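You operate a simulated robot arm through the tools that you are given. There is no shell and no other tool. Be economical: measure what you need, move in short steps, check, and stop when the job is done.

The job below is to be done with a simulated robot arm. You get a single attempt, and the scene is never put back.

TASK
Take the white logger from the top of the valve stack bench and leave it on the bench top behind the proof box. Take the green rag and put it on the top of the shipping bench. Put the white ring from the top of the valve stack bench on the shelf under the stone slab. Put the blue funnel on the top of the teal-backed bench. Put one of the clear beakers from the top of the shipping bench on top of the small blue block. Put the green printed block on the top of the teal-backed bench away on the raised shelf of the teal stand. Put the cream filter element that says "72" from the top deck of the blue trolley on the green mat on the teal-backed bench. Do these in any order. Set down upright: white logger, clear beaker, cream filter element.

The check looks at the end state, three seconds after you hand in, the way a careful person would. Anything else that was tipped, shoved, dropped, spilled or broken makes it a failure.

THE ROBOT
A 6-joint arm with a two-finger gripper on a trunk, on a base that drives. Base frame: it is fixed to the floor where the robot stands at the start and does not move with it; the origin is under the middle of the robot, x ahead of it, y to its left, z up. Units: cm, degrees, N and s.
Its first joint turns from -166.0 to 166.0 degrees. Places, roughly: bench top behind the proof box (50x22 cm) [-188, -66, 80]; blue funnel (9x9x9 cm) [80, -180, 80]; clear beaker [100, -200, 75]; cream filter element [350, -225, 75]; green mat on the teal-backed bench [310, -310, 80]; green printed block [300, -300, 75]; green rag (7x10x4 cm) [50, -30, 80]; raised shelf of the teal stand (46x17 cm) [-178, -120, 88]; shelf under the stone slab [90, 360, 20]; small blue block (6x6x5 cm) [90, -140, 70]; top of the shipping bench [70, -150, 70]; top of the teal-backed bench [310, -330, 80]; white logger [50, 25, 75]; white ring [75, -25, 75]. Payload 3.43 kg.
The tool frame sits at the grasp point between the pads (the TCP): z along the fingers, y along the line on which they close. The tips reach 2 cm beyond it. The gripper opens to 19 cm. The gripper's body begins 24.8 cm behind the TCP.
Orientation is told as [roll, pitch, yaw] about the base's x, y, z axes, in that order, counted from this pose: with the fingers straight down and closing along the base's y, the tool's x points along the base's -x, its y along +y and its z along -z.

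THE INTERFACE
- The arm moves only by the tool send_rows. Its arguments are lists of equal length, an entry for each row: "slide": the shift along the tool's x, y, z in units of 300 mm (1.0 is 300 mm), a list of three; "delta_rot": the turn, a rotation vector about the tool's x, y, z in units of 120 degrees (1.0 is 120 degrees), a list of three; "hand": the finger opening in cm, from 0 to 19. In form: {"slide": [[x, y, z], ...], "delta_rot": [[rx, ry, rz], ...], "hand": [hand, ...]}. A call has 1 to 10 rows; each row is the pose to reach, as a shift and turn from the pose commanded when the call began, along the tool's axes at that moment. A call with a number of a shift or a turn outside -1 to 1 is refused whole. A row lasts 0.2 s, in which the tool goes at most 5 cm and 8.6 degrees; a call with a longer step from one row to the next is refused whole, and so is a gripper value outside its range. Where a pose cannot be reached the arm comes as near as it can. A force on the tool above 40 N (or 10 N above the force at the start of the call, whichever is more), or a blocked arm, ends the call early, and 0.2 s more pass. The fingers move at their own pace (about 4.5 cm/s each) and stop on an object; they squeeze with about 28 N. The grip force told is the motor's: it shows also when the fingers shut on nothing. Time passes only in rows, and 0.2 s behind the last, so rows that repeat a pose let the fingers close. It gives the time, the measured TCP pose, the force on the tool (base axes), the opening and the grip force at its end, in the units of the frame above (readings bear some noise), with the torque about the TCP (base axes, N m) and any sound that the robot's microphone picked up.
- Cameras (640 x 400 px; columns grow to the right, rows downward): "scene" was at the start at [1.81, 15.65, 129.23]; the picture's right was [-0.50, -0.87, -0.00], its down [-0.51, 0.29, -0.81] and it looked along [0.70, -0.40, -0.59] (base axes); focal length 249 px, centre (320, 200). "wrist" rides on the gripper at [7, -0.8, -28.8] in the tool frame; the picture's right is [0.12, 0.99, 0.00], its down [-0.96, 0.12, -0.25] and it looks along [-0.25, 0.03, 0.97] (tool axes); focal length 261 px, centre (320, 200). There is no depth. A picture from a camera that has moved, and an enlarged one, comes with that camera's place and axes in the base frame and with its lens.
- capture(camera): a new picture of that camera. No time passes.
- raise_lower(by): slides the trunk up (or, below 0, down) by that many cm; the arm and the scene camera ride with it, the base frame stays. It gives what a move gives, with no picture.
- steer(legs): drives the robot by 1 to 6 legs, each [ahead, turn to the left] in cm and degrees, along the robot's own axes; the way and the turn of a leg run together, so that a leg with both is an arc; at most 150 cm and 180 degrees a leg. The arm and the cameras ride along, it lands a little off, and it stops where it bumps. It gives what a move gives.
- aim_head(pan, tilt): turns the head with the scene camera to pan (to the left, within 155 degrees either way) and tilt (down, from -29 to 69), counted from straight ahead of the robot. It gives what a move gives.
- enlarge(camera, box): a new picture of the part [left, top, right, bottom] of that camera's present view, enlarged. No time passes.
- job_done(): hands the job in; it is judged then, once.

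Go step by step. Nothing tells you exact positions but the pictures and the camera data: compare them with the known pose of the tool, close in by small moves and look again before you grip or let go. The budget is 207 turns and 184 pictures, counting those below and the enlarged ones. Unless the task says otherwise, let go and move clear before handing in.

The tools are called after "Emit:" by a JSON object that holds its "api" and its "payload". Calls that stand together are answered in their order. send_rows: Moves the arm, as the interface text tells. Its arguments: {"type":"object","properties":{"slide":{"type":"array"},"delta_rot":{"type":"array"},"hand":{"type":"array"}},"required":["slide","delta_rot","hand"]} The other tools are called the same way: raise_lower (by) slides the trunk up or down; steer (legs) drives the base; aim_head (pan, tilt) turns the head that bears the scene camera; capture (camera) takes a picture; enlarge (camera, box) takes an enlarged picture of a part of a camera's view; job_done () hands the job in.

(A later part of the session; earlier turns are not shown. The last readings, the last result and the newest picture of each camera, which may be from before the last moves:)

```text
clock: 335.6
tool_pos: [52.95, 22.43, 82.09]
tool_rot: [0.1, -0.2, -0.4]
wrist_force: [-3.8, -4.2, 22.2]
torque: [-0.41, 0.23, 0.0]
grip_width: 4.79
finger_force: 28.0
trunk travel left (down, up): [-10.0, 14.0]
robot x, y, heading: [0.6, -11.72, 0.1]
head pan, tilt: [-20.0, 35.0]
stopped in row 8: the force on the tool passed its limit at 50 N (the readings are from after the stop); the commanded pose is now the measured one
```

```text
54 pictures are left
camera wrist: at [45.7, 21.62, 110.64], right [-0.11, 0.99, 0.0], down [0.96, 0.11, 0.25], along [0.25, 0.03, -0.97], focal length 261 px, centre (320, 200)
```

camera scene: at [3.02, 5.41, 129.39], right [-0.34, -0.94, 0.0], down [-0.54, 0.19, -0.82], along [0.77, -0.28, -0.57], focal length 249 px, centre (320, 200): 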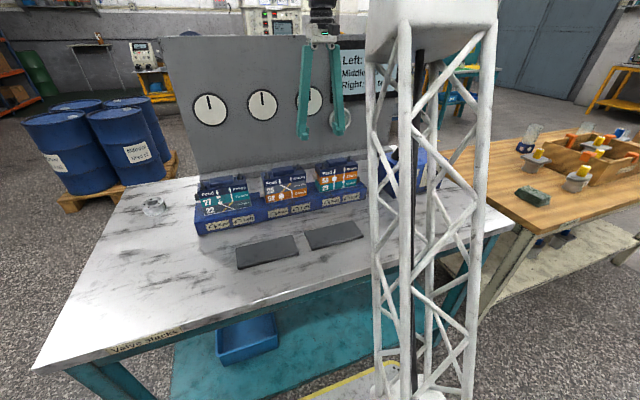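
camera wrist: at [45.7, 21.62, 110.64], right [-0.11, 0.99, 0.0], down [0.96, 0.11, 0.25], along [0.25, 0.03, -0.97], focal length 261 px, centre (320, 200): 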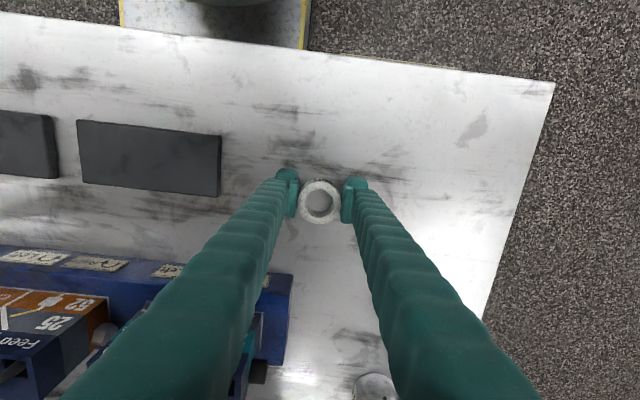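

Touching the bench. I open, rise a little and tilt the hand 40° so the fingers point forward and down.

Emit:
{"api": "send_rows", "payload": {"slide": [[0, 0, -0.01], [0, 0, -0.01], [0, 0, -0.01], [0, 0, -0.08], [0, 0, -0.15], [0, 0, -0.15], [0, 0, -0.15], [0, 0, -0.15], [0, 0, -0.15], [0, 0, -0.15]], "delta_rot": [[0, 0, 0], [0, 0, 0], [0, 0, 0], [0, 0, 0], [0, 0, 0], [0, -0.067, 0], [0, -0.133, 0], [0, -0.2, 0], [0, -0.267, 0], [0, -0.333, 0]], "hand": [6, 7, 8, 8, 8, 8, 8, 8, 8, 8]}}

Emit:
{"api": "capture", "payload": {"camera": "wrist"}}

Emit:
{"api": "aim_head", "payload": {"pan": 0, "tilt": 45}}

Emit:
{"api": "capture", "payload": {"camera": "scene"}}

```text
clock: 337.8
tool_pos: [52.9, 22.29, 86.3]
tool_rot: [0.0, -40.0, -0.3]
wrist_force: [0.2, 0.1, -0.4]
torque: [0.04, 0.03, 0.03]
grip_width: 8.01
finger_force: 0.1
trunk travel left (down, up): [-10.0, 14.0]
robot x, y, heading: [0.67, -11.5, 0.3]
head pan, tilt: [-20.0, 35.0]
```

```text
53 pictures are left
camera wrist: at [28.9, 21.79, 103.69], right [-0.09, 0.99, -0.08], down [0.58, 0.11, 0.81], along [0.81, 0.03, -0.58], focal length 261 px, centre (320, 200)
```

wrist: 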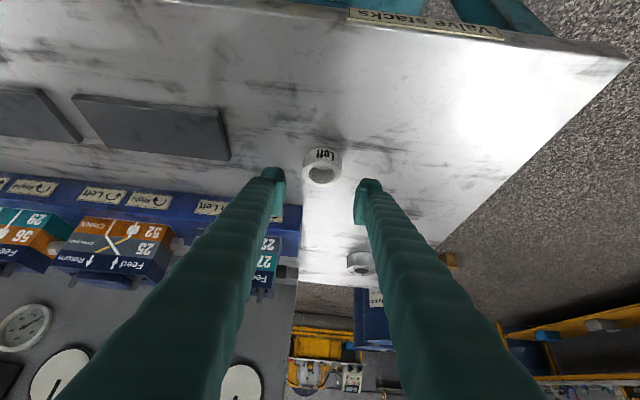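

```text
clock: 338.6
tool_pos: [52.86, 22.42, 86.37]
tool_rot: [0.0, -40.0, -0.3]
wrist_force: [0.3, -0.9, -0.3]
torque: [0.03, 0.01, 0.03]
grip_width: 8.02
finger_force: 0.1
trunk travel left (down, up): [-10.0, 14.0]
robot x, y, heading: [0.26, -11.55, 0.4]
head pan, tilt: [0.0, 45.0]
```

```text
52 pictures are left
camera scene: at [3.23, 8.39, 128.65], right [0.0, -1.0, 0.0], down [-0.64, 0.0, -0.77], along [0.77, 0.0, -0.64], focal length 249 px, centre (320, 200)
```

scene: 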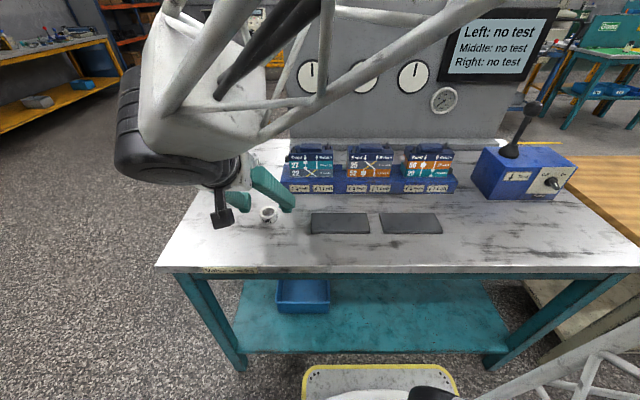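

The tilt worked. I go straight down 3.1 cm around the ring and close.

Emit:
{"api": "send_rows", "payload": {"slide": [[0.022, 0, 0.026], [0.044, 0, 0.053], [0.064, 0, 0.076], [0.064, 0, 0.076], [0.064, 0, 0.076], [0.064, 0, 0.076], [0.064, 0, 0.076], [0.064, 0, 0.076]], "delta_rot": [[0, 0, 0], [0, 0, 0], [0, 0, 0], [0, 0, 0], [0, 0, 0], [0, 0, 0], [0, 0, 0], [0, 0, 0]], "hand": [8, 8, 8, 7, 6, 5, 4, 3]}}

Emit:
{"api": "capture", "payload": {"camera": "wrist"}}

```text
clock: 340.4
tool_pos: [53.1, 22.37, 83.35]
tool_rot: [0.1, -40.1, -0.3]
wrist_force: [0.4, 1.0, -0.6]
torque: [0.03, 0.01, 0.03]
grip_width: 4.72
finger_force: 28.3
trunk travel left (down, up): [-10.0, 14.0]
robot x, y, heading: [0.9, -11.54, 0.3]
head pan, tilt: [0.0, 45.0]
```

```text
51 pictures are left
camera wrist: at [29.08, 21.78, 100.75], right [-0.09, 0.99, -0.08], down [0.58, 0.11, 0.81], along [0.81, 0.03, -0.58], focal length 261 px, centre (320, 200)
```

wrist: 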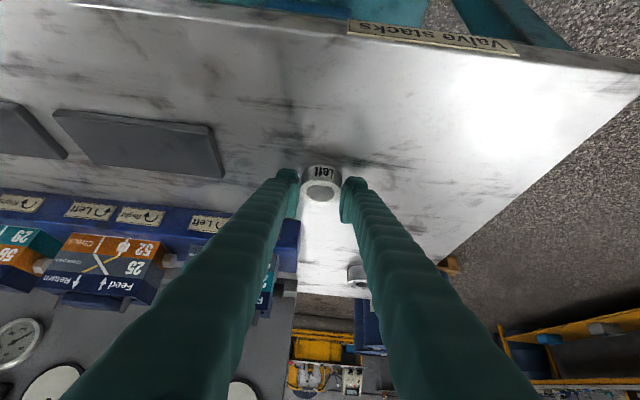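

The ring is gripped in the tilted hand. I lift it and drive to the stone slab bench.

Emit:
{"api": "send_rows", "payload": {"slide": [[-0.05, 0, -0.06], [-0.15, 0, -0.178], [-0.25, 0, -0.297], [-0.35, 0, -0.416], [-0.45, 0, -0.535], [-0.536, 0, -0.638]], "delta_rot": [[0, 0, 0], [0, 0, 0], [0, 0, 0], [0, 0, 0], [0, 0, 0], [0, 0, 0]], "hand": [3, 3, 3, 3, 3, 3]}}

Emit:
{"api": "steer", "payload": {"legs": [[-45, 0], [0, 64.7], [150, 0], [110, 0], [0, 25.3]]}}

Emit:
{"api": "aim_head", "payload": {"pan": -15, "tilt": 35}}

Emit:
{"api": "capture", "payload": {"camera": "scene"}}

```text
clock: 341.8
tool_pos: [53.12, 22.21, 108.48]
tool_rot: [-0.2, -40.0, -0.3]
wrist_force: [0.3, -0.1, 0.3]
torque: [-0.01, 0.02, -0.05]
grip_width: 3.0
finger_force: 0.0
trunk travel left (down, up): [-10.0, 14.0]
robot x, y, heading: [0.39, -11.79, -0.0]
head pan, tilt: [0.0, 45.0]
```

```text
clock: 361.1
tool_pos: [25.87, 274.55, 108.54]
tool_rot: [0.1, -40.0, 91.6]
wrist_force: [0.4, -0.4, -0.2]
torque: [0.0, -0.06, 0.01]
grip_width: 3.02
finger_force: 0.0
trunk travel left (down, up): [-10.0, 14.0]
robot x, y, heading: [61.75, 223.63, 92.1]
head pan, tilt: [0.0, 45.0]
```

```text
clock: 361.9
tool_pos: [25.81, 274.61, 108.57]
tool_rot: [0.1, -40.1, 91.8]
wrist_force: [1.2, -0.1, 0.0]
torque: [-0.03, -0.02, 0.0]
grip_width: 2.99
finger_force: 0.0
trunk travel left (down, up): [-10.0, 14.0]
robot x, y, heading: [62.03, 223.46, 92.1]
head pan, tilt: [-15.0, 35.0]
```

```text
50 pictures are left
camera scene: at [41.7, 225.86, 130.82], right [1.0, 0.06, 0.0], down [0.03, -0.44, -0.9], along [-0.06, 0.9, -0.44], focal length 249 px, centre (320, 200)
```

scene: 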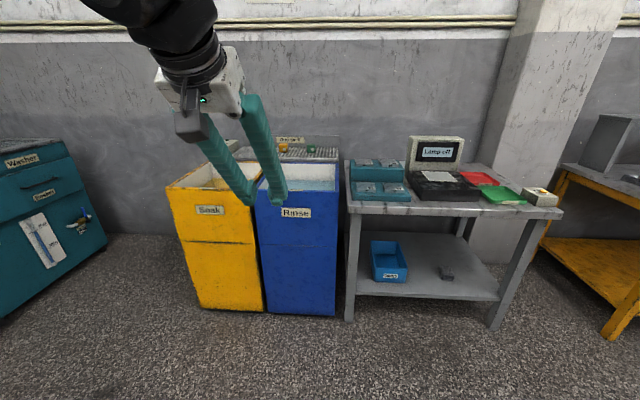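

The gripper reads empty: the ring slipped out of the tilted grip as I lifted. I go back to the valve stack bench to look for it.

Emit:
{"api": "steer", "payload": {"legs": [[0, -27.4], [-150, 0], [-110, 0], [0, -64.7]]}}

Emit:
{"api": "aim_head", "payload": {"pan": -5, "tilt": 35}}

Emit:
{"api": "capture", "payload": {"camera": "scene"}}

```text
clock: 378.8
tool_pos: [6.95, 23.54, 108.42]
tool_rot: [0.1, -40.1, 0.1]
wrist_force: [-0.2, 0.3, -0.3]
torque: [0.02, 0.03, 0.02]
grip_width: 3.0
finger_force: 0.1
trunk travel left (down, up): [-10.0, 14.0]
robot x, y, heading: [-45.0, -11.06, 0.8]
head pan, tilt: [-15.0, 35.0]
```

```text
clock: 379.5
tool_pos: [6.98, 23.56, 108.5]
tool_rot: [0.0, -40.0, 0.1]
wrist_force: [-0.2, 0.5, 0.2]
torque: [0.03, 0.01, -0.02]
grip_width: 3.01
finger_force: 0.2
trunk travel left (down, up): [-10.0, 14.0]
robot x, y, heading: [-45.18, -10.93, 0.7]
head pan, tilt: [-5.0, 35.0]
```

```text
49 pictures are left
camera scene: at [-42.03, 8.89, 130.96], right [-0.03, -1.0, 0.0], down [-0.42, 0.01, -0.91], along [0.91, -0.03, -0.42], focal length 249 px, centre (320, 200)
```

scene: 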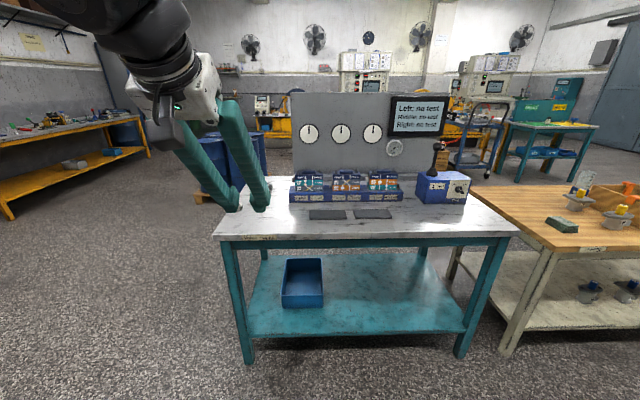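

I level the hand and look at where the ring should be.

Emit:
{"api": "send_rows", "payload": {"slide": [[0, 0, 0], [0, 0, 0], [0, 0, 0], [0, 0, 0], [0, 0, 0]], "delta_rot": [[0, 0.067, 0], [0, 0.133, 0], [0, 0.2, 0], [0, 0.267, 0], [0, 0.3335, 0]], "hand": [6, 10, 12, 14, 14]}}

Emit:
{"api": "enlarge", "payload": {"camera": "scene", "box": [200, 160, 420, 300]}}

Emit:
{"api": "capture", "payload": {"camera": "wrist"}}

```text
clock: 380.7
tool_pos: [6.87, 23.38, 108.42]
tool_rot: [0.2, 0.0, 0.1]
wrist_force: [-0.1, -1.2, 1.1]
torque: [0.11, -0.24, -0.02]
grip_width: 13.32
finger_force: 0.1
trunk travel left (down, up): [-10.0, 14.0]
robot x, y, heading: [-45.42, -10.64, 0.6]
head pan, tilt: [-5.0, 35.0]
```

```text
2.86 times, centred on (310, 230) of scene
camera zoom: at [-42.52, 8.47, 129.38], right [-0.08, -1.0, 0.0], down [-0.57, 0.04, -0.82], along [0.82, -0.06, -0.57], focal length 712 px, centre (349, 114)
```

zoom: 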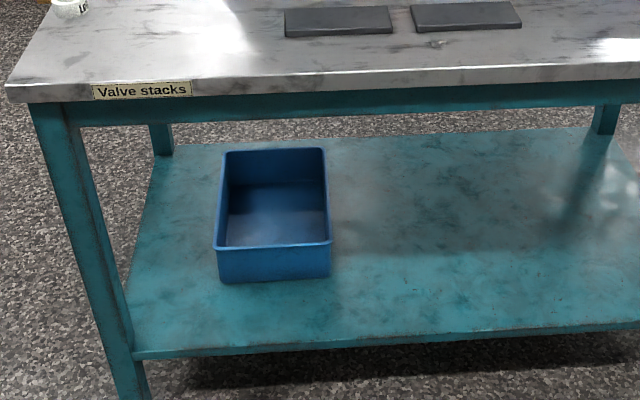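

```text
47 pictures are left
camera wrist: at [-0.11, 22.61, 137.21], right [-0.12, 0.99, 0.0], down [0.96, 0.12, 0.25], along [0.25, 0.03, -0.97], focal length 261 px, centre (320, 200)
```

wrist: 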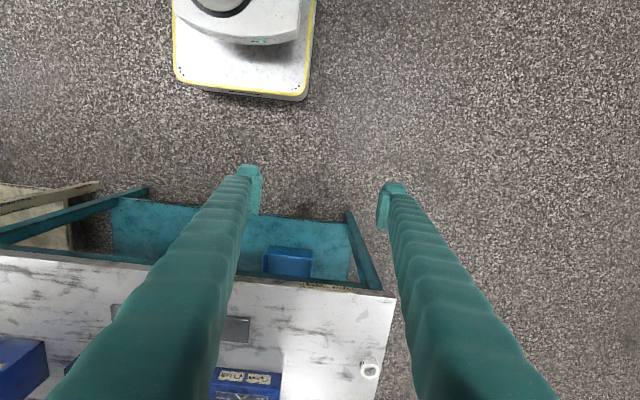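

The ring is still on the bench at about [57, 42], near the left edge. I drive forward and look closely.

Emit:
{"api": "steer", "payload": {"legs": [[45, -0.6]]}}

Emit:
{"api": "aim_head", "payload": {"pan": 20, "tilt": 45}}

Emit:
{"api": "capture", "payload": {"camera": "wrist"}}

Emit:
{"api": "capture", "payload": {"camera": "scene"}}

```text
clock: 383.4
tool_pos: [52.53, 23.35, 108.43]
tool_rot: [0.1, 0.1, -0.2]
wrist_force: [0.6, -0.2, 0.6]
torque: [0.0, 0.03, -0.01]
grip_width: 13.99
finger_force: 0.1
trunk travel left (down, up): [-10.0, 14.0]
robot x, y, heading: [-0.48, -10.66, 0.1]
head pan, tilt: [-5.0, 35.0]
```

```text
clock: 384.3
tool_pos: [52.45, 23.44, 108.47]
tool_rot: [0.0, 0.0, -0.2]
wrist_force: [0.0, -0.6, -0.1]
torque: [0.02, 0.01, 0.03]
grip_width: 14.02
finger_force: 0.1
trunk travel left (down, up): [-10.0, 14.0]
robot x, y, heading: [0.13, -10.81, 0.3]
head pan, tilt: [20.0, 45.0]
```

```text
46 pictures are left
camera wrist: at [45.36, 22.72, 137.13], right [-0.12, 0.99, 0.0], down [0.96, 0.11, 0.25], along [0.25, 0.03, -0.97], focal length 261 px, centre (320, 200)
```

wrist: 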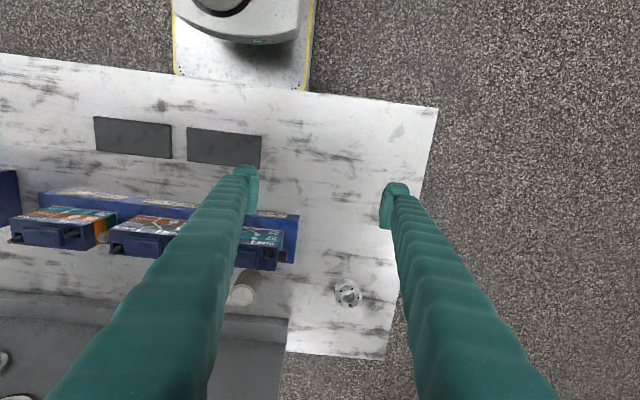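

```text
45 pictures are left
camera scene: at [1.73, 12.34, 127.91], right [0.35, -0.94, 0.0], down [-0.66, -0.24, -0.71], along [0.66, 0.24, -0.71], focal length 249 px, centre (320, 200)
```

scene: 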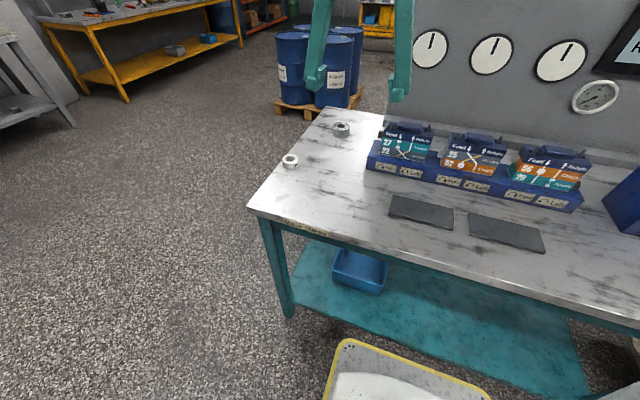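

Emit:
{"api": "enlarge", "payload": {"camera": "scene", "box": [255, 130, 335, 190]}}

Emit:
{"api": "send_rows", "payload": {"slide": [[-0.05, 0.15, 0], [-0.1, 0.3, 0], [-0.15, 0.45, 0], [-0.167, 0.6, 0], [-0.167, 0.64, 0]], "delta_rot": [[0, 0, 0], [0, 0, 0], [0, 0, 0], [0, 0, 0], [0, 0, 0]], "hand": [12, 10, 10, 10, 10]}}

Emit:
{"api": "enlarge", "payload": {"camera": "wrist", "box": [220, 100, 420, 225]}}

```text
6.67 times, centred on (295, 160) of scene
camera zoom: at [1.73, 12.34, 127.91], right [0.35, -0.94, 0.0], down [-0.66, -0.24, -0.71], along [0.66, 0.24, -0.71], focal length 1660 px, centre (487, 467)
```

zoom: 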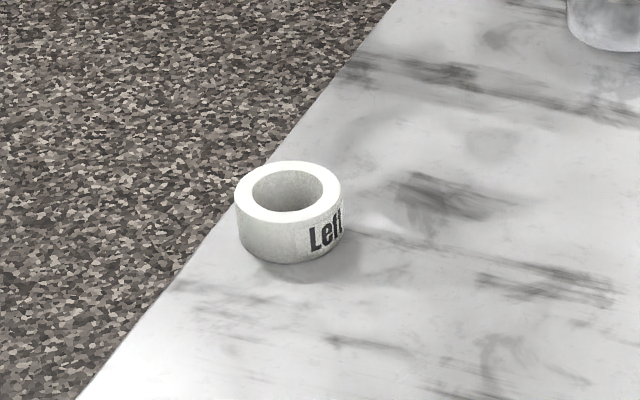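

```text
clock: 385.5
tool_pos: [57.49, 42.8, 108.48]
tool_rot: [0.0, -0.1, -0.3]
wrist_force: [0.2, 0.1, -0.5]
torque: [0.05, 0.02, -0.01]
grip_width: 9.98
finger_force: 0.0
trunk travel left (down, up): [-10.0, 14.0]
robot x, y, heading: [-0.42, -10.75, -0.1]
head pan, tilt: [20.0, 45.0]
```

```text
3.20 times, centred on (320, 162) of wrist
camera zoom: at [50.43, 42.07, 137.11], right [-0.12, 0.99, 0.0], down [0.96, 0.11, 0.25], along [0.25, 0.03, -0.97], focal length 834 px, centre (320, 320)
```

zoom: 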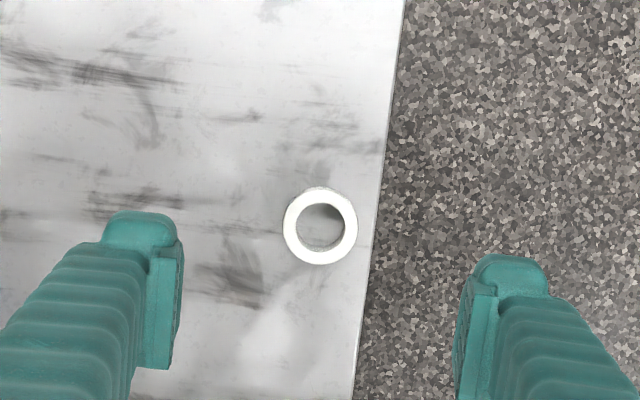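

The ring lies flat and is only about 3 cm tall, so the tilted grip held just its edge. I'll pick it vertically as before, low down, and check the grip before leaving.

Emit:
{"api": "send_rows", "payload": {"slide": [[-0.027, 0.008, 0.15], [-0.027, 0.008, 0.3], [-0.027, 0.008, 0.45], [-0.027, 0.008, 0.6], [-0.027, 0.008, 0.72], [-0.027, 0.008, 0.82], [-0.027, 0.008, 0.868]], "delta_rot": [[0, 0, 0], [0, 0, 0], [0, 0, 0], [0, 0, 0], [0, 0, 0], [0, 0, 0], [0, 0, 0]], "hand": [8, 8, 8, 8, 8, 8, 8]}}

Emit:
{"api": "capture", "payload": {"camera": "wrist"}}

```text
clock: 387.1
tool_pos: [58.42, 42.84, 82.4]
tool_rot: [-0.1, -0.1, -0.2]
wrist_force: [-0.6, 0.3, -0.7]
torque: [-0.02, -0.04, -0.03]
grip_width: 8.02
finger_force: 0.0
trunk travel left (down, up): [-10.0, 14.0]
robot x, y, heading: [-0.19, -10.37, 0.2]
head pan, tilt: [20.0, 45.0]
```

```text
42 pictures are left
camera wrist: at [51.29, 42.17, 111.08], right [-0.12, 0.99, 0.0], down [0.96, 0.11, 0.25], along [0.25, 0.03, -0.97], focal length 261 px, centre (320, 200)
```

wrist: 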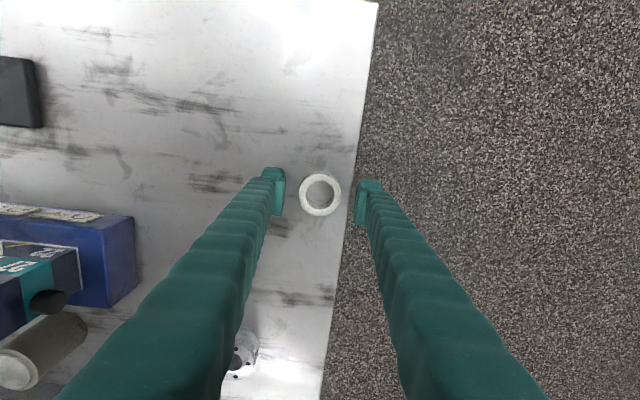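

Emit:
{"api": "send_rows", "payload": {"slide": [[0.008, 0, 0.004], [0.008, 0, 0.004], [0.008, 0, 0.004], [0.008, 0, 0.004], [0.008, 0, 0.004], [0.008, 0, 0.004]], "delta_rot": [[0, 0, 0], [0, 0, 0], [0, 0, 0], [0, 0, 0], [0, 0, 0], [0, 0, 0]], "hand": [7, 6, 5, 4, 3, 3]}}

Emit:
{"api": "send_rows", "payload": {"slide": [[0, 0, -0.04], [0, 0, -0.14], [0, 0, -0.28], [0, 0, -0.42], [0, 0, -0.56], [0, 0, -0.7], [0, 0, -0.83]], "delta_rot": [[0, 0, 0], [0, 0, 0], [0, 0, 0], [0, 0, 0], [0, 0, 0], [0, 0, 0], [0, 0, 0]], "hand": [3, 3, 3, 3, 3, 3, 3]}}

Emit:
{"api": "enlarge", "payload": {"camera": "wrist", "box": [260, 140, 380, 250]}}

```text
clock: 388.5
tool_pos: [58.23, 42.89, 82.29]
tool_rot: [0.0, 0.0, -0.3]
wrist_force: [0.2, -0.3, 1.6]
torque: [-0.05, 0.0, 0.01]
grip_width: 4.46
finger_force: 27.6
trunk travel left (down, up): [-10.0, 14.0]
robot x, y, heading: [0.37, -10.6, 0.2]
head pan, tilt: [20.0, 45.0]
```

```text
clock: 390.1
tool_pos: [58.03, 43.08, 107.31]
tool_rot: [0.0, 0.1, -0.2]
wrist_force: [0.9, 0.6, 0.4]
torque: [-0.02, 0.03, 0.01]
grip_width: 4.44
finger_force: 28.3
trunk travel left (down, up): [-10.0, 14.0]
robot x, y, heading: [-0.07, -10.72, 0.3]
head pan, tilt: [20.0, 45.0]
```

```text
3.64 times, centred on (320, 195) of wrist
camera zoom: at [50.94, 42.28, 136.12], right [-0.12, 0.99, 0.0], down [0.96, 0.11, 0.25], along [0.25, 0.03, -0.97], focal length 948 px, centre (320, 218)
```

zoom: 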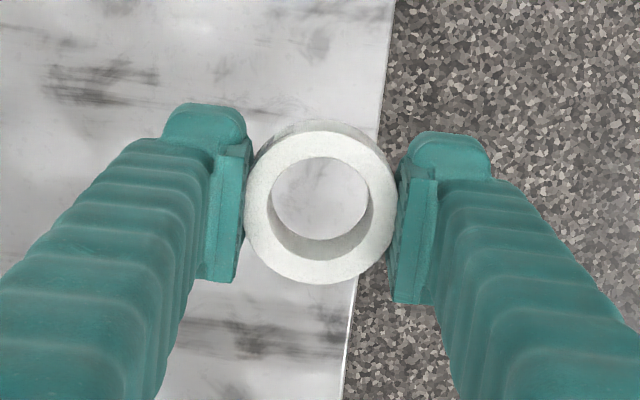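

The ring is firmly held now. I drive to the slab bench again.

Emit:
{"api": "steer", "payload": {"legs": [[-45, 0], [0, 63.4], [140, 0], [138, 0], [0, 26.6]]}}

Emit:
{"api": "aim_head", "payload": {"pan": -15, "tilt": 45}}

Emit:
{"api": "capture", "payload": {"camera": "scene"}}

```text
clock: 410.2
tool_pos: [29.09, 293.22, 107.44]
tool_rot: [0.0, 0.0, 88.5]
wrist_force: [-0.7, -0.2, 0.5]
torque: [0.03, 0.01, 0.0]
grip_width: 4.47
finger_force: 28.2
trunk travel left (down, up): [-10.0, 14.0]
robot x, y, heading: [81.2, 233.91, 89.3]
head pan, tilt: [20.0, 45.0]
```

```text
clock: 411.2
tool_pos: [29.09, 293.27, 107.36]
tool_rot: [0.0, -0.1, 88.5]
wrist_force: [0.3, 0.6, 0.0]
torque: [0.02, 0.01, -0.03]
grip_width: 4.49
finger_force: 27.6
trunk travel left (down, up): [-10.0, 14.0]
robot x, y, heading: [80.97, 233.46, 88.8]
head pan, tilt: [-15.0, 45.0]
```

```text
40 pictures are left
camera scene: at [63.75, 236.34, 127.9], right [0.96, -0.28, 0.0], down [-0.19, -0.68, -0.71], along [0.19, 0.68, -0.71], focal length 249 px, centre (320, 200)
```

scene: 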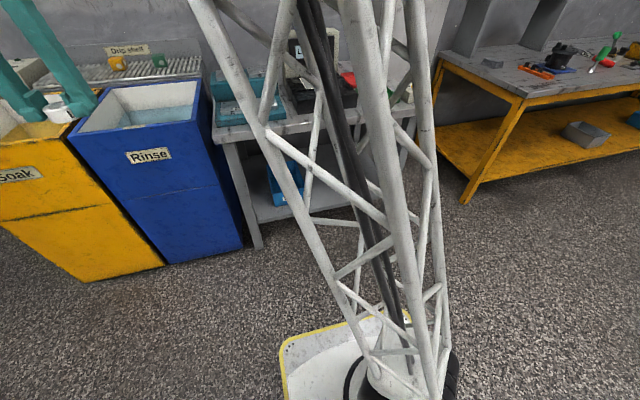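

I swing the arm across to the right, in front of the slab bench, at safe height.

Emit:
{"api": "send_rows", "payload": {"slide": [[0, -0.15, 0], [0, -0.3, 0], [0, -0.45, 0], [0, -0.6, 0], [0, -0.75, 0], [0, -0.9, 0], [0, -1.0, 0]], "delta_rot": [[0, 0, 0], [0, 0, 0], [0, 0, 0], [0, 0, 0], [0, 0, 0], [0, 0, 0], [0, 0, 0]], "hand": [3, 3, 3, 3, 3, 3, 3]}}

Emit:
{"api": "send_rows", "payload": {"slide": [[0, -0.15, 0], [0, -0.3, 0], [0, -0.45, 0], [0, -0.6, 0], [0, -0.75, 0], [0, -0.9, 0], [0, -1.0, 0]], "delta_rot": [[0, 0, 0], [0, 0, 0], [0, 0, 0], [0, 0, 0], [0, 0, 0], [0, 0, 0], [0, 0, 0]], "hand": [3, 3, 3, 3, 3, 3, 3]}}

Emit:
{"api": "capture", "payload": {"camera": "scene"}}

Emit:
{"api": "capture", "payload": {"camera": "wrist"}}

```text
clock: 412.8
tool_pos: [58.9, 292.64, 107.2]
tool_rot: [-0.1, 0.4, 88.7]
wrist_force: [-1.0, -0.2, -0.5]
torque: [-0.02, -0.09, 0.0]
grip_width: 4.47
finger_force: 28.5
trunk travel left (down, up): [-10.0, 14.0]
robot x, y, heading: [81.47, 234.33, 89.0]
head pan, tilt: [-15.0, 45.0]
```

```text
clock: 414.4
tool_pos: [89.13, 291.66, 107.51]
tool_rot: [0.1, 0.0, 88.5]
wrist_force: [-0.8, -0.2, -1.0]
torque: [-0.02, -0.08, -0.01]
grip_width: 4.44
finger_force: 27.9
trunk travel left (down, up): [-10.0, 14.0]
robot x, y, heading: [81.3, 233.72, 89.0]
head pan, tilt: [-15.0, 45.0]
```

```text
39 pictures are left
camera scene: at [63.76, 236.33, 127.9], right [0.96, -0.28, 0.0], down [-0.2, -0.68, -0.71], along [0.2, 0.68, -0.71], focal length 249 px, centre (320, 200)
```

scene: 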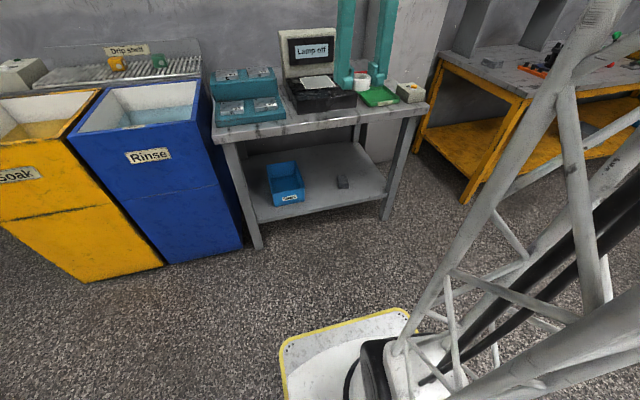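

```text
38 pictures are left
camera wrist: at [89.77, 284.67, 136.15], right [-1.0, -0.09, 0.0], down [-0.09, 0.96, 0.25], along [-0.02, 0.25, -0.97], focal length 261 px, centre (320, 200)
```

wrist: 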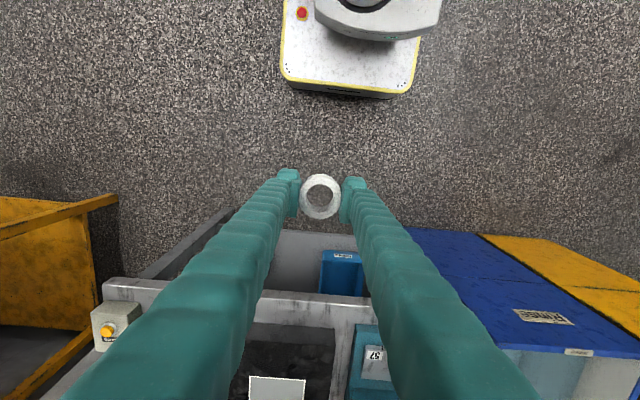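

The shelf is clear between the blue bin (x ≤ 83) and a dark item (x ≥ 109); I aim for [97, 339]. First I lower the hand here in open space and shift right.

Emit:
{"api": "send_rows", "payload": {"slide": [[0, -0.06, 0.13], [0, -0.12, 0.27], [0, -0.18, 0.41], [0, -0.25, 0.55], [0, -0.25, 0.7], [0, -0.25, 0.86], [0, -0.25, 1.0]], "delta_rot": [[0, 0, 0], [0, 0, 0], [0, 0, 0], [0, 0, 0], [0, 0, 0], [0, 0, 0], [0, 0, 0]], "hand": [3, 3, 3, 3, 3, 3, 3]}}

Emit:
{"api": "send_rows", "payload": {"slide": [[0, 0, 0.15], [0, 0, 0.3], [0, 0, 0.45], [0, 0, 0.6], [0, 0, 0.75], [0, 0, 0.9], [0, 0, 1.0]], "delta_rot": [[0, 0, 0], [0, 0, 0], [0, 0, 0], [0, 0, 0], [0, 0, 0], [0, 0, 0], [0, 0, 0]], "hand": [3, 3, 3, 3, 3, 3, 3]}}

Emit:
{"api": "capture", "payload": {"camera": "scene"}}

```text
clock: 416.0
tool_pos: [96.15, 291.32, 77.28]
tool_rot: [0.0, -0.1, 88.5]
wrist_force: [-0.1, -0.5, 0.5]
torque: [0.12, -0.05, 0.01]
grip_width: 4.46
finger_force: 28.5
trunk travel left (down, up): [-10.0, 14.0]
robot x, y, heading: [81.16, 233.54, 88.8]
head pan, tilt: [-15.0, 45.0]
```

```text
clock: 417.6
tool_pos: [96.75, 291.53, 47.55]
tool_rot: [0.0, -0.1, 88.6]
wrist_force: [0.3, 0.6, 1.0]
torque: [0.07, -0.01, -0.02]
grip_width: 4.46
finger_force: 27.9
trunk travel left (down, up): [-10.0, 14.0]
robot x, y, heading: [81.66, 233.83, 89.2]
head pan, tilt: [-15.0, 45.0]
```

```text
37 pictures are left
camera scene: at [63.78, 236.3, 127.91], right [0.96, -0.28, 0.0], down [-0.2, -0.68, -0.71], along [0.2, 0.68, -0.71], focal length 249 px, centre (320, 200)
```

scene: 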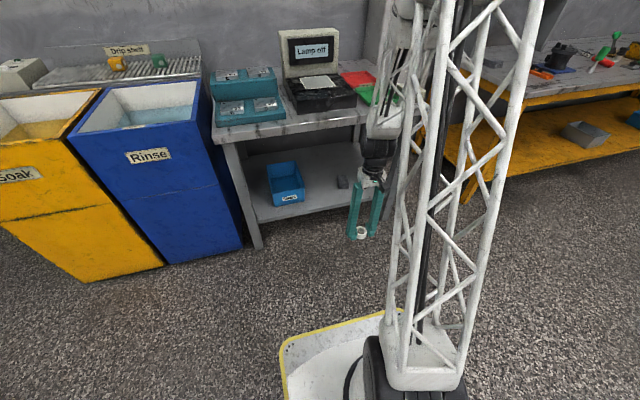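

The arm reaches low nicely. I tilt the hand 40° forward, then lower to z 31.

Emit:
{"api": "send_rows", "payload": {"slide": [[0, 0, 0], [0, 0, 0], [0, 0, 0], [0, 0, 0], [0, 0, 0]], "delta_rot": [[0, -0.067, 0], [0, -0.133, 0], [0, -0.2, 0], [0, -0.267, 0], [0, -0.333, 0]], "hand": [3, 3, 3, 3, 3]}}

Emit:
{"api": "send_rows", "payload": {"slide": [[0.09, 0, 0.105], [0.18, 0, 0.21], [0.27, 0, 0.315], [0.354, 0, 0.421]], "delta_rot": [[0, 0, 0], [0, 0, 0], [0, 0, 0], [0, 0, 0]], "hand": [3, 3, 3, 3]}}

Emit:
{"api": "capture", "payload": {"camera": "wrist"}}

Emit:
{"api": "capture", "payload": {"camera": "scene"}}

```text
clock: 419.0
tool_pos: [84.0, 300.8, 50.48]
tool_rot: [15.8, -28.8, 97.5]
wrist_force: [-0.4, 1.1, 0.4]
torque: [0.0, 0.01, -0.05]
grip_width: 4.46
finger_force: 27.6
out of reach, approached as far as the arm can: row 2, 3, 4, 5
trunk travel left (down, up): [-10.0, 14.0]
robot x, y, heading: [80.94, 234.29, 89.2]
head pan, tilt: [-15.0, 45.0]
stopped in row 5: the arm was blocked; the commanded pose is now the measured one
```

```text
clock: 420.0
tool_pos: [83.32, 302.55, 36.5]
tool_rot: [16.1, -28.5, 97.7]
wrist_force: [0.5, 0.2, 0.1]
torque: [0.01, 0.02, -0.02]
grip_width: 4.46
finger_force: 27.5
out of reach, approached as far as the arm can: row 1, 2, 3, 4
trunk travel left (down, up): [-10.0, 14.0]
robot x, y, heading: [81.44, 234.45, 88.9]
head pan, tilt: [-15.0, 45.0]
```

```text
36 pictures are left
camera wrist: at [94.51, 284.69, 57.22], right [-0.91, -0.36, 0.18], down [-0.14, 0.7, 0.7], along [-0.38, 0.61, -0.69], focal length 261 px, centre (320, 200)
```

wrist: 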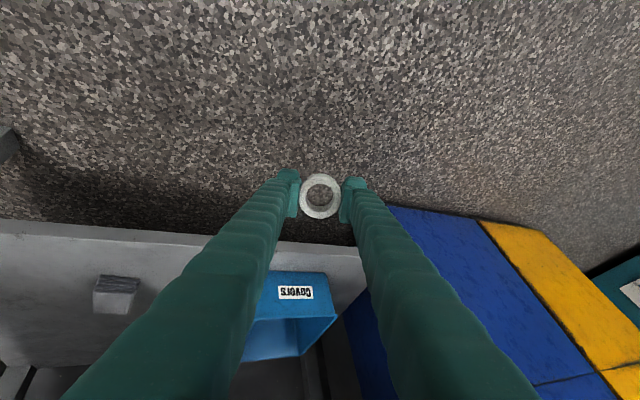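

```text
35 pictures are left
camera scene: at [63.8, 236.34, 127.92], right [0.96, -0.28, 0.0], down [-0.2, -0.68, -0.71], along [0.2, 0.68, -0.71], focal length 249 px, centre (320, 200)
```

scene: 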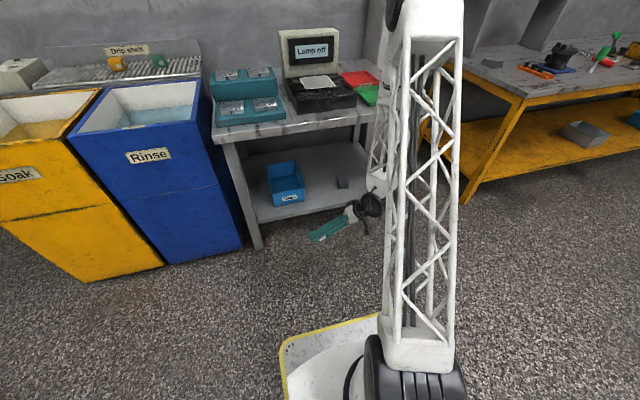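

The tilt ran into a wrist singularity at this close reach and twisted the hand; the ring is still held. I raise and undo the twist, then will use a smaller tilt at longer reach with the trunk lowered.

Emit:
{"api": "send_rows", "payload": {"slide": [[-0.072, 0.036, -0.127], [-0.143, 0.073, -0.253], [-0.215, 0.11, -0.38], [-0.286, 0.146, -0.507], [-0.358, 0.183, -0.633], [-0.43, 0.22, -0.76]], "delta_rot": [[0, 0, 0], [0, 0, 0], [0, 0, 0], [0, 0, 0], [0, 0, 0], [0, 0, 0]], "hand": [3, 3, 3, 3, 3, 3]}}

Emit:
{"api": "send_rows", "payload": {"slide": [[0, 0, 0], [0, 0, 0], [0, 0, 0], [0, 0, 0], [0, 0, 0], [0, 0, 0]], "delta_rot": [[0.03, 0.045, 0.022], [0.061, 0.091, 0.044], [0.092, 0.136, 0.065], [0.122, 0.182, 0.087], [0.153, 0.227, 0.109], [0.153, 0.227, 0.109]], "hand": [3, 3, 3, 3, 3, 3]}}

```text
clock: 421.4
tool_pos: [83.31, 302.55, 63.72]
tool_rot: [15.8, -28.8, 97.6]
wrist_force: [0.6, 0.5, 0.3]
torque: [-0.03, 0.08, 0.1]
grip_width: 4.45
finger_force: 27.7
trunk travel left (down, up): [-10.0, 14.0]
robot x, y, heading: [81.47, 234.04, 89.1]
head pan, tilt: [-15.0, 45.0]
```

```text
clock: 422.8
tool_pos: [83.25, 302.52, 63.84]
tool_rot: [-0.5, -0.2, 88.0]
wrist_force: [-0.1, 0.6, 0.2]
torque: [0.0, -0.02, -0.02]
grip_width: 4.47
finger_force: 27.6
trunk travel left (down, up): [-10.0, 14.0]
robot x, y, heading: [81.37, 233.63, 89.0]
head pan, tilt: [-15.0, 45.0]
```

Recovered, with the ring still held. I lower the trunk, back up 28 cm and extend the arm, shifting to the right.

Emit:
{"api": "raise_lower", "payload": {"by": -10}}

Emit:
{"api": "steer", "payload": {"legs": [[-28, 0]]}}

Emit:
{"api": "send_rows", "payload": {"slide": [[-0.1, -0.08, 0], [-0.2, -0.16, 0], [-0.3, -0.24, 0], [-0.4, -0.32, 0], [-0.5, -0.4, 0], [-0.58, -0.45, 0], [-0.65, -0.45, 0]], "delta_rot": [[0, 0, 0], [0, 0, 0], [0, 0, 0], [0, 0, 0], [0, 0, 0], [0, 0, 0], [0, 0, 0]], "hand": [3, 3, 3, 3, 3, 3, 3]}}

Emit:
{"api": "send_rows", "payload": {"slide": [[0, 0, 0], [0, 0, 0], [0, 0, 0], [0, 0, 0]], "delta_rot": [[0, -0.05, 0], [0, -0.1, 0], [0, -0.15, 0], [0, -0.2, 0]], "hand": [3, 3, 3, 3]}}

```text
clock: 424.1
tool_pos: [83.11, 302.5, 53.82]
tool_rot: [-0.5, -0.2, 88.2]
wrist_force: [1.0, -0.8, 0.1]
torque: [-0.04, -0.03, -0.01]
grip_width: 4.48
finger_force: 27.6
trunk travel left (down, up): [0.0, 24.0]
robot x, y, heading: [80.82, 234.23, 89.1]
head pan, tilt: [-15.0, 45.0]
```

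```text
clock: 426.1
tool_pos: [82.78, 274.68, 53.86]
tool_rot: [-0.5, -0.3, 88.2]
wrist_force: [-0.2, 0.3, -0.5]
torque: [0.02, -0.05, 0.02]
grip_width: 4.48
finger_force: 27.7
trunk travel left (down, up): [0.0, 24.0]
robot x, y, heading: [80.75, 206.12, 89.0]
head pan, tilt: [-15.0, 45.0]
```

```text
clock: 427.7
tool_pos: [96.9, 293.53, 54.18]
tool_rot: [-0.5, -0.2, 88.1]
wrist_force: [0.5, -0.4, 0.0]
torque: [0.02, 0.02, 0.02]
grip_width: 4.47
finger_force: 28.0
trunk travel left (down, up): [0.0, 24.0]
robot x, y, heading: [80.47, 206.39, 88.9]
head pan, tilt: [-15.0, 45.0]
```

```text
clock: 428.7
tool_pos: [96.88, 293.63, 53.88]
tool_rot: [-0.6, -24.3, 88.3]
wrist_force: [-0.2, 0.8, -0.2]
torque: [0.01, -0.04, -0.02]
grip_width: 4.45
finger_force: 28.2
trunk travel left (down, up): [0.0, 24.0]
robot x, y, heading: [80.99, 205.92, 89.0]
head pan, tilt: [-15.0, 45.0]
```

The 24° tilt works cleanly here. I lower straight down to z 31 with this tilt.

Emit:
{"api": "send_rows", "payload": {"slide": [[0.053, 0, 0.117], [0.105, 0, 0.233], [0.158, 0, 0.35], [0.21, 0, 0.466], [0.263, 0, 0.583], [0.315, 0, 0.699]], "delta_rot": [[0, 0, 0], [0, 0, 0], [0, 0, 0], [0, 0, 0], [0, 0, 0], [0, 0, 0]], "hand": [3, 3, 3, 3, 3, 3]}}

Emit:
{"api": "capture", "payload": {"camera": "wrist"}}

Emit:
{"api": "capture", "payload": {"camera": "scene"}}

```text
clock: 430.3
tool_pos: [94.36, 291.8, 30.08]
tool_rot: [-0.8, -21.6, 99.0]
wrist_force: [0.0, -0.1, 0.4]
torque: [0.0, 0.01, 0.02]
grip_width: 4.48
finger_force: 28.5
trunk travel left (down, up): [0.0, 24.0]
robot x, y, heading: [80.85, 206.1, 89.0]
head pan, tilt: [-15.0, 45.0]
stopped in row 6: the arm was blocked; the commanded pose is now the measured one
```

```text
34 pictures are left
camera wrist: at [97.43, 275.06, 54.19], right [-0.96, -0.26, -0.06], down [-0.24, 0.78, 0.58], along [-0.11, 0.58, -0.81], focal length 261 px, centre (320, 200)
```

wrist: 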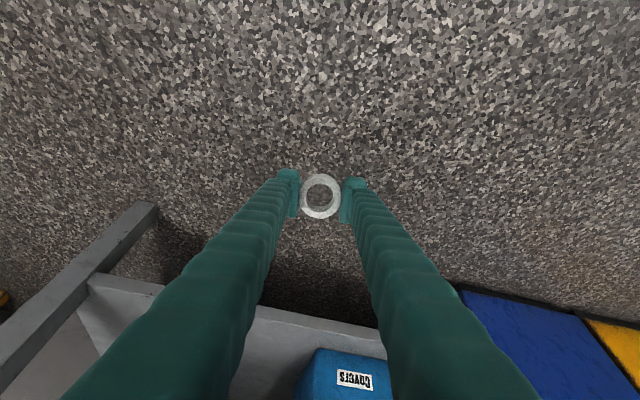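

```text
33 pictures are left
camera scene: at [63.3, 208.46, 117.91], right [0.96, -0.28, 0.0], down [-0.19, -0.68, -0.71], along [0.19, 0.68, -0.71], focal length 249 px, centre (320, 200)
```

scene: 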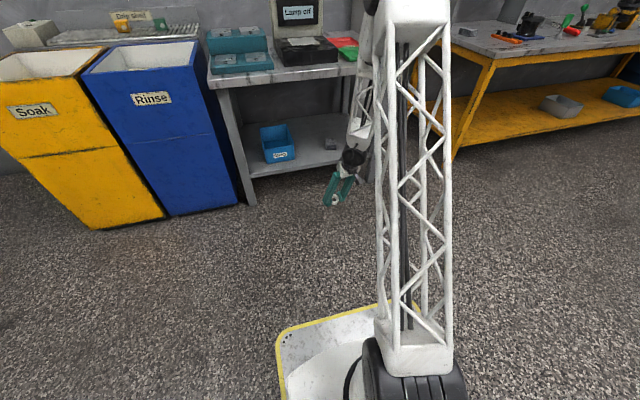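

The pose ended slightly twisted (yaw 99°). I extend 10 cm further out, where the forearm slopes more, and straighten the yaw.

Emit:
{"api": "send_rows", "payload": {"slide": [[-0.098, -0.045, 0.039], [-0.196, -0.09, 0.079], [-0.294, -0.134, 0.118], [-0.294, -0.134, 0.118], [-0.294, -0.134, 0.118], [-0.294, -0.134, 0.118]], "delta_rot": [[0, 0, 0], [0, 0, 0], [0, 0, 0], [0.015, 0, 0.039], [0.031, 0, 0.0775], [0.031, 0, 0.0775]], "hand": [3, 3, 3, 3, 3, 3]}}

```text
clock: 431.7
tool_pos: [97.0, 301.76, 30.01]
tool_rot: [-1.1, -21.7, 89.0]
wrist_force: [0.6, 0.1, 0.7]
torque: [0.02, -0.02, -0.04]
grip_width: 4.47
finger_force: 28.2
trunk travel left (down, up): [0.0, 24.0]
robot x, y, heading: [80.75, 206.26, 89.0]
head pan, tilt: [-15.0, 45.0]
```

Clean pose. I try 8° more tilt here.

Emit:
{"api": "send_rows", "payload": {"slide": [[0, 0, 0], [0, 0, 0], [0, 0, 0]], "delta_rot": [[-0.004, -0.035, 0], [-0.009, -0.07, 0], [-0.009, -0.07, 0]], "hand": [3, 3, 3]}}

Emit:
{"api": "capture", "payload": {"camera": "scene"}}

```text
clock: 432.5
tool_pos: [96.34, 301.57, 30.03]
tool_rot: [0.1, -22.8, 89.0]
wrist_force: [-0.8, 0.5, -0.3]
torque: [0.02, -0.01, 0.0]
grip_width: 4.45
finger_force: 28.1
out of reach, approached as far as the arm can: row 1, 2, 3
trunk travel left (down, up): [0.0, 24.0]
robot x, y, heading: [80.37, 206.07, 89.2]
head pan, tilt: [-15.0, 45.0]
```

```text
32 pictures are left
camera scene: at [63.3, 208.46, 117.91], right [0.96, -0.28, 0.0], down [-0.19, -0.68, -0.71], along [0.19, 0.68, -0.71], focal length 249 px, centre (320, 200)
```

scene: 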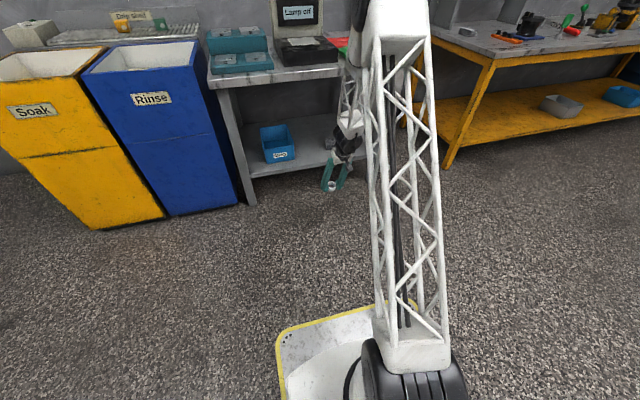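

That's the tilt limit (about 22°), and the geometry still clears the slab if the ring is set near y 336.5. I drive forward 25 cm and look.

Emit:
{"api": "steer", "payload": {"legs": [[25, 0]]}}

Emit:
{"api": "capture", "payload": {"camera": "wrist"}}

Emit:
{"api": "aim_head", "payload": {"pan": -5, "tilt": 40}}

Emit:
{"api": "capture", "payload": {"camera": "scene"}}

```text
clock: 434.3
tool_pos: [97.01, 326.86, 30.04]
tool_rot: [0.1, -22.9, 88.9]
wrist_force: [-0.4, 0.3, 0.3]
torque: [-0.01, -0.02, -0.02]
grip_width: 4.47
finger_force: 27.7
trunk travel left (down, up): [0.0, 24.0]
robot x, y, heading: [80.85, 231.41, 88.8]
head pan, tilt: [-15.0, 45.0]
```

```text
31 pictures are left
camera wrist: at [97.47, 309.34, 53.74], right [-0.99, -0.09, -0.04], down [-0.1, 0.79, 0.6], along [-0.02, 0.6, -0.8], focal length 261 px, centre (320, 200)
```

wrist: 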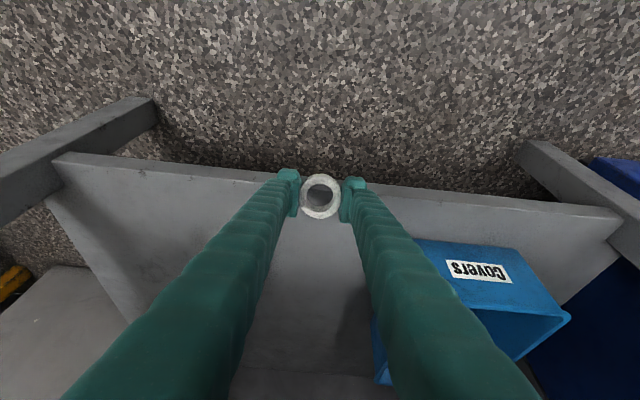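

```text
clock: 435.0
tool_pos: [96.93, 326.86, 30.01]
tool_rot: [0.1, -22.8, 89.0]
wrist_force: [0.0, -0.1, -0.1]
torque: [-0.04, 0.03, -0.01]
grip_width: 4.48
finger_force: 28.0
trunk travel left (down, up): [0.0, 24.0]
robot x, y, heading: [80.96, 231.67, 89.0]
head pan, tilt: [-5.0, 40.0]
```

```text
30 pictures are left
camera scene: at [62.41, 234.37, 118.63], right [0.99, -0.11, 0.0], down [-0.07, -0.64, -0.77], along [0.08, 0.76, -0.64], focal length 249 px, centre (320, 200)
```

scene: 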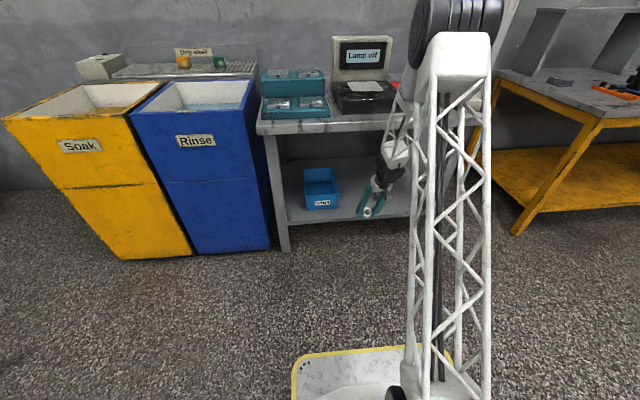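

The ring is just in front of the shelf edge (y ≈ 331), with room beside the bin. I nudge it right 1.5 cm and drive 10 cm in.

Emit:
{"api": "send_rows", "payload": {"slide": [[0, -0.025, 0], [0, -0.05, 0]], "delta_rot": [[0, 0, 0], [0, 0, 0]], "hand": [3, 3]}}

Emit:
{"api": "steer", "payload": {"legs": [[10, 0]]}}

Emit:
{"api": "capture", "payload": {"camera": "wrist"}}

Emit:
{"api": "enlarge", "payload": {"camera": "scene", "box": [260, 80, 460, 230]}}

```text
clock: 435.6
tool_pos: [98.54, 326.83, 30.07]
tool_rot: [0.1, -22.8, 89.0]
wrist_force: [-0.6, -0.6, 0.1]
torque: [0.02, 0.0, -0.01]
grip_width: 4.45
finger_force: 27.7
trunk travel left (down, up): [0.0, 24.0]
robot x, y, heading: [81.54, 230.99, 89.1]
head pan, tilt: [-5.0, 40.0]
```

```text
clock: 436.8
tool_pos: [98.72, 337.16, 30.12]
tool_rot: [0.2, -22.8, 88.9]
wrist_force: [-0.8, 0.3, 0.2]
torque: [-0.03, 0.0, -0.02]
grip_width: 4.44
finger_force: 28.0
trunk travel left (down, up): [0.0, 24.0]
robot x, y, heading: [81.42, 241.32, 88.9]
head pan, tilt: [-5.0, 40.0]
```

```text
29 pictures are left
camera wrist: at [99.25, 319.58, 53.76], right [-0.99, -0.09, -0.04], down [-0.1, 0.79, 0.6], along [-0.02, 0.6, -0.8], focal length 261 px, centre (320, 200)
```

wrist: 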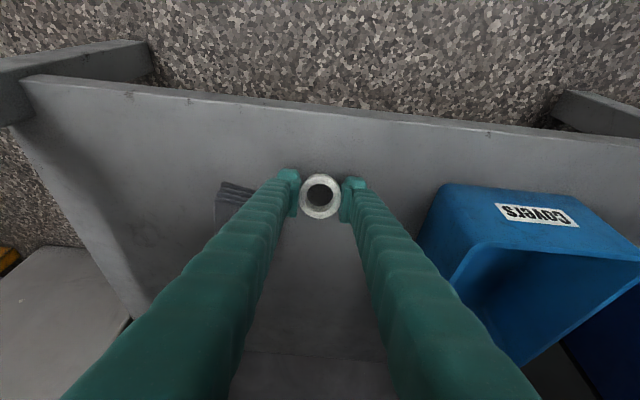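

```text
2.67 times, centred on (360, 155) of scene
camera zoom: at [62.61, 244.63, 118.63], right [0.99, -0.11, 0.0], down [-0.07, -0.64, -0.77], along [0.08, 0.76, -0.64], focal length 664 px, centre (213, 320)
```

zoom: 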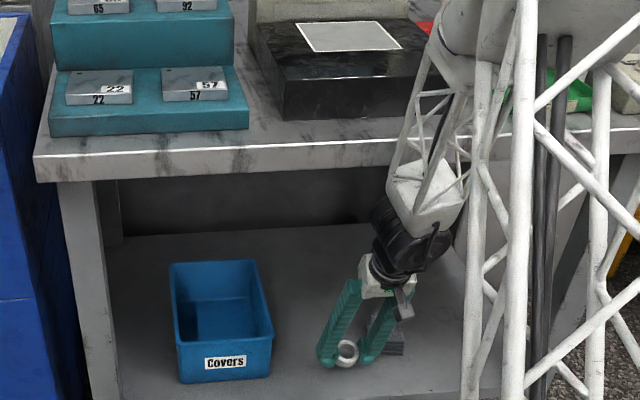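

The ring is over the shelf between the bin and the dark item. I lower straight down in small steps to contact.

Emit:
{"api": "send_rows", "payload": {"slide": [[0.013, 0, 0.031], [0.026, 0, 0.061], [0.039, 0, 0.092], [0.045, 0, 0.107], [0.052, 0, 0.123], [0.058, 0, 0.138], [0.064, 0, 0.153], [0.071, 0, 0.169]], "delta_rot": [[0, 0, 0], [0, 0, 0], [0, 0, 0], [0, 0, 0], [0, 0, 0], [0, 0, 0], [0, 0, 0], [0, 0, 0]], "hand": [3, 3, 3, 3, 3, 3, 3, 3]}}

Emit:
{"api": "capture", "payload": {"camera": "wrist"}}

```text
clock: 437.7
tool_pos: [98.79, 337.35, 27.42]
tool_rot: [0.2, -23.1, 88.9]
wrist_force: [-0.6, -8.5, 26.7]
torque: [-0.45, -0.03, -0.05]
grip_width: 4.45
finger_force: 27.9
trunk travel left (down, up): [0.0, 24.0]
robot x, y, heading: [81.11, 241.84, 88.6]
head pan, tilt: [-5.0, 40.0]
stopped in row 4: the force on the tool passed its limit at 51 N (the readings are from after the stop); the commanded pose is now the measured one
```

```text
27 pictures are left
camera wrist: at [99.26, 319.64, 50.99], right [-0.99, -0.09, -0.05], down [-0.1, 0.79, 0.61], along [-0.02, 0.61, -0.79], focal length 261 px, centre (320, 200)
```

wrist: 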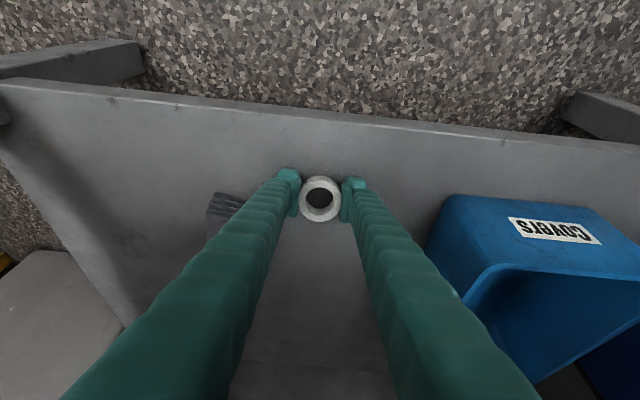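

The ring's rear edge touches the shelf. I open gently so that it settles flat.

Emit:
{"api": "send_rows", "payload": {"slide": [[0, 0, 0], [0, 0, 0], [0, 0, 0], [0, 0, 0], [0, 0, 0], [0, 0, 0], [0, 0, 0]], "delta_rot": [[0, 0, 0], [0, 0, 0], [0, 0, 0], [0, 0, 0], [0, 0, 0], [0, 0, 0], [0, 0, 0]], "hand": [4.3, 4.6, 5, 5.5, 6, 7, 7]}}

Emit:
{"api": "capture", "payload": {"camera": "wrist"}}

```text
clock: 439.0
tool_pos: [98.32, 337.45, 27.38]
tool_rot: [0.1, -23.2, 89.1]
wrist_force: [-14.2, -6.6, 22.6]
torque: [-0.41, -0.69, -0.44]
grip_width: 6.18
finger_force: 0.0
trunk travel left (down, up): [0.0, 24.0]
robot x, y, heading: [81.58, 241.67, 89.0]
head pan, tilt: [-5.0, 40.0]
stopped in row 6: the force on the tool passed its limit at 40 N (the readings are from after the stop); the commanded pose is now the measured one
```

```text
26 pictures are left
camera wrist: at [98.96, 319.75, 50.96], right [-0.99, -0.1, -0.04], down [-0.1, 0.79, 0.61], along [-0.02, 0.61, -0.79], focal length 261 px, centre (320, 200)
```

wrist: 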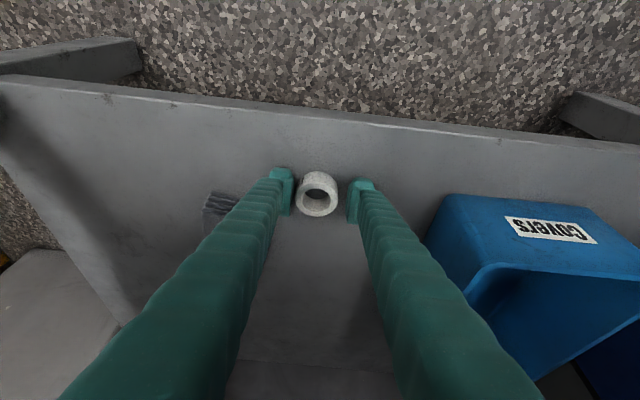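

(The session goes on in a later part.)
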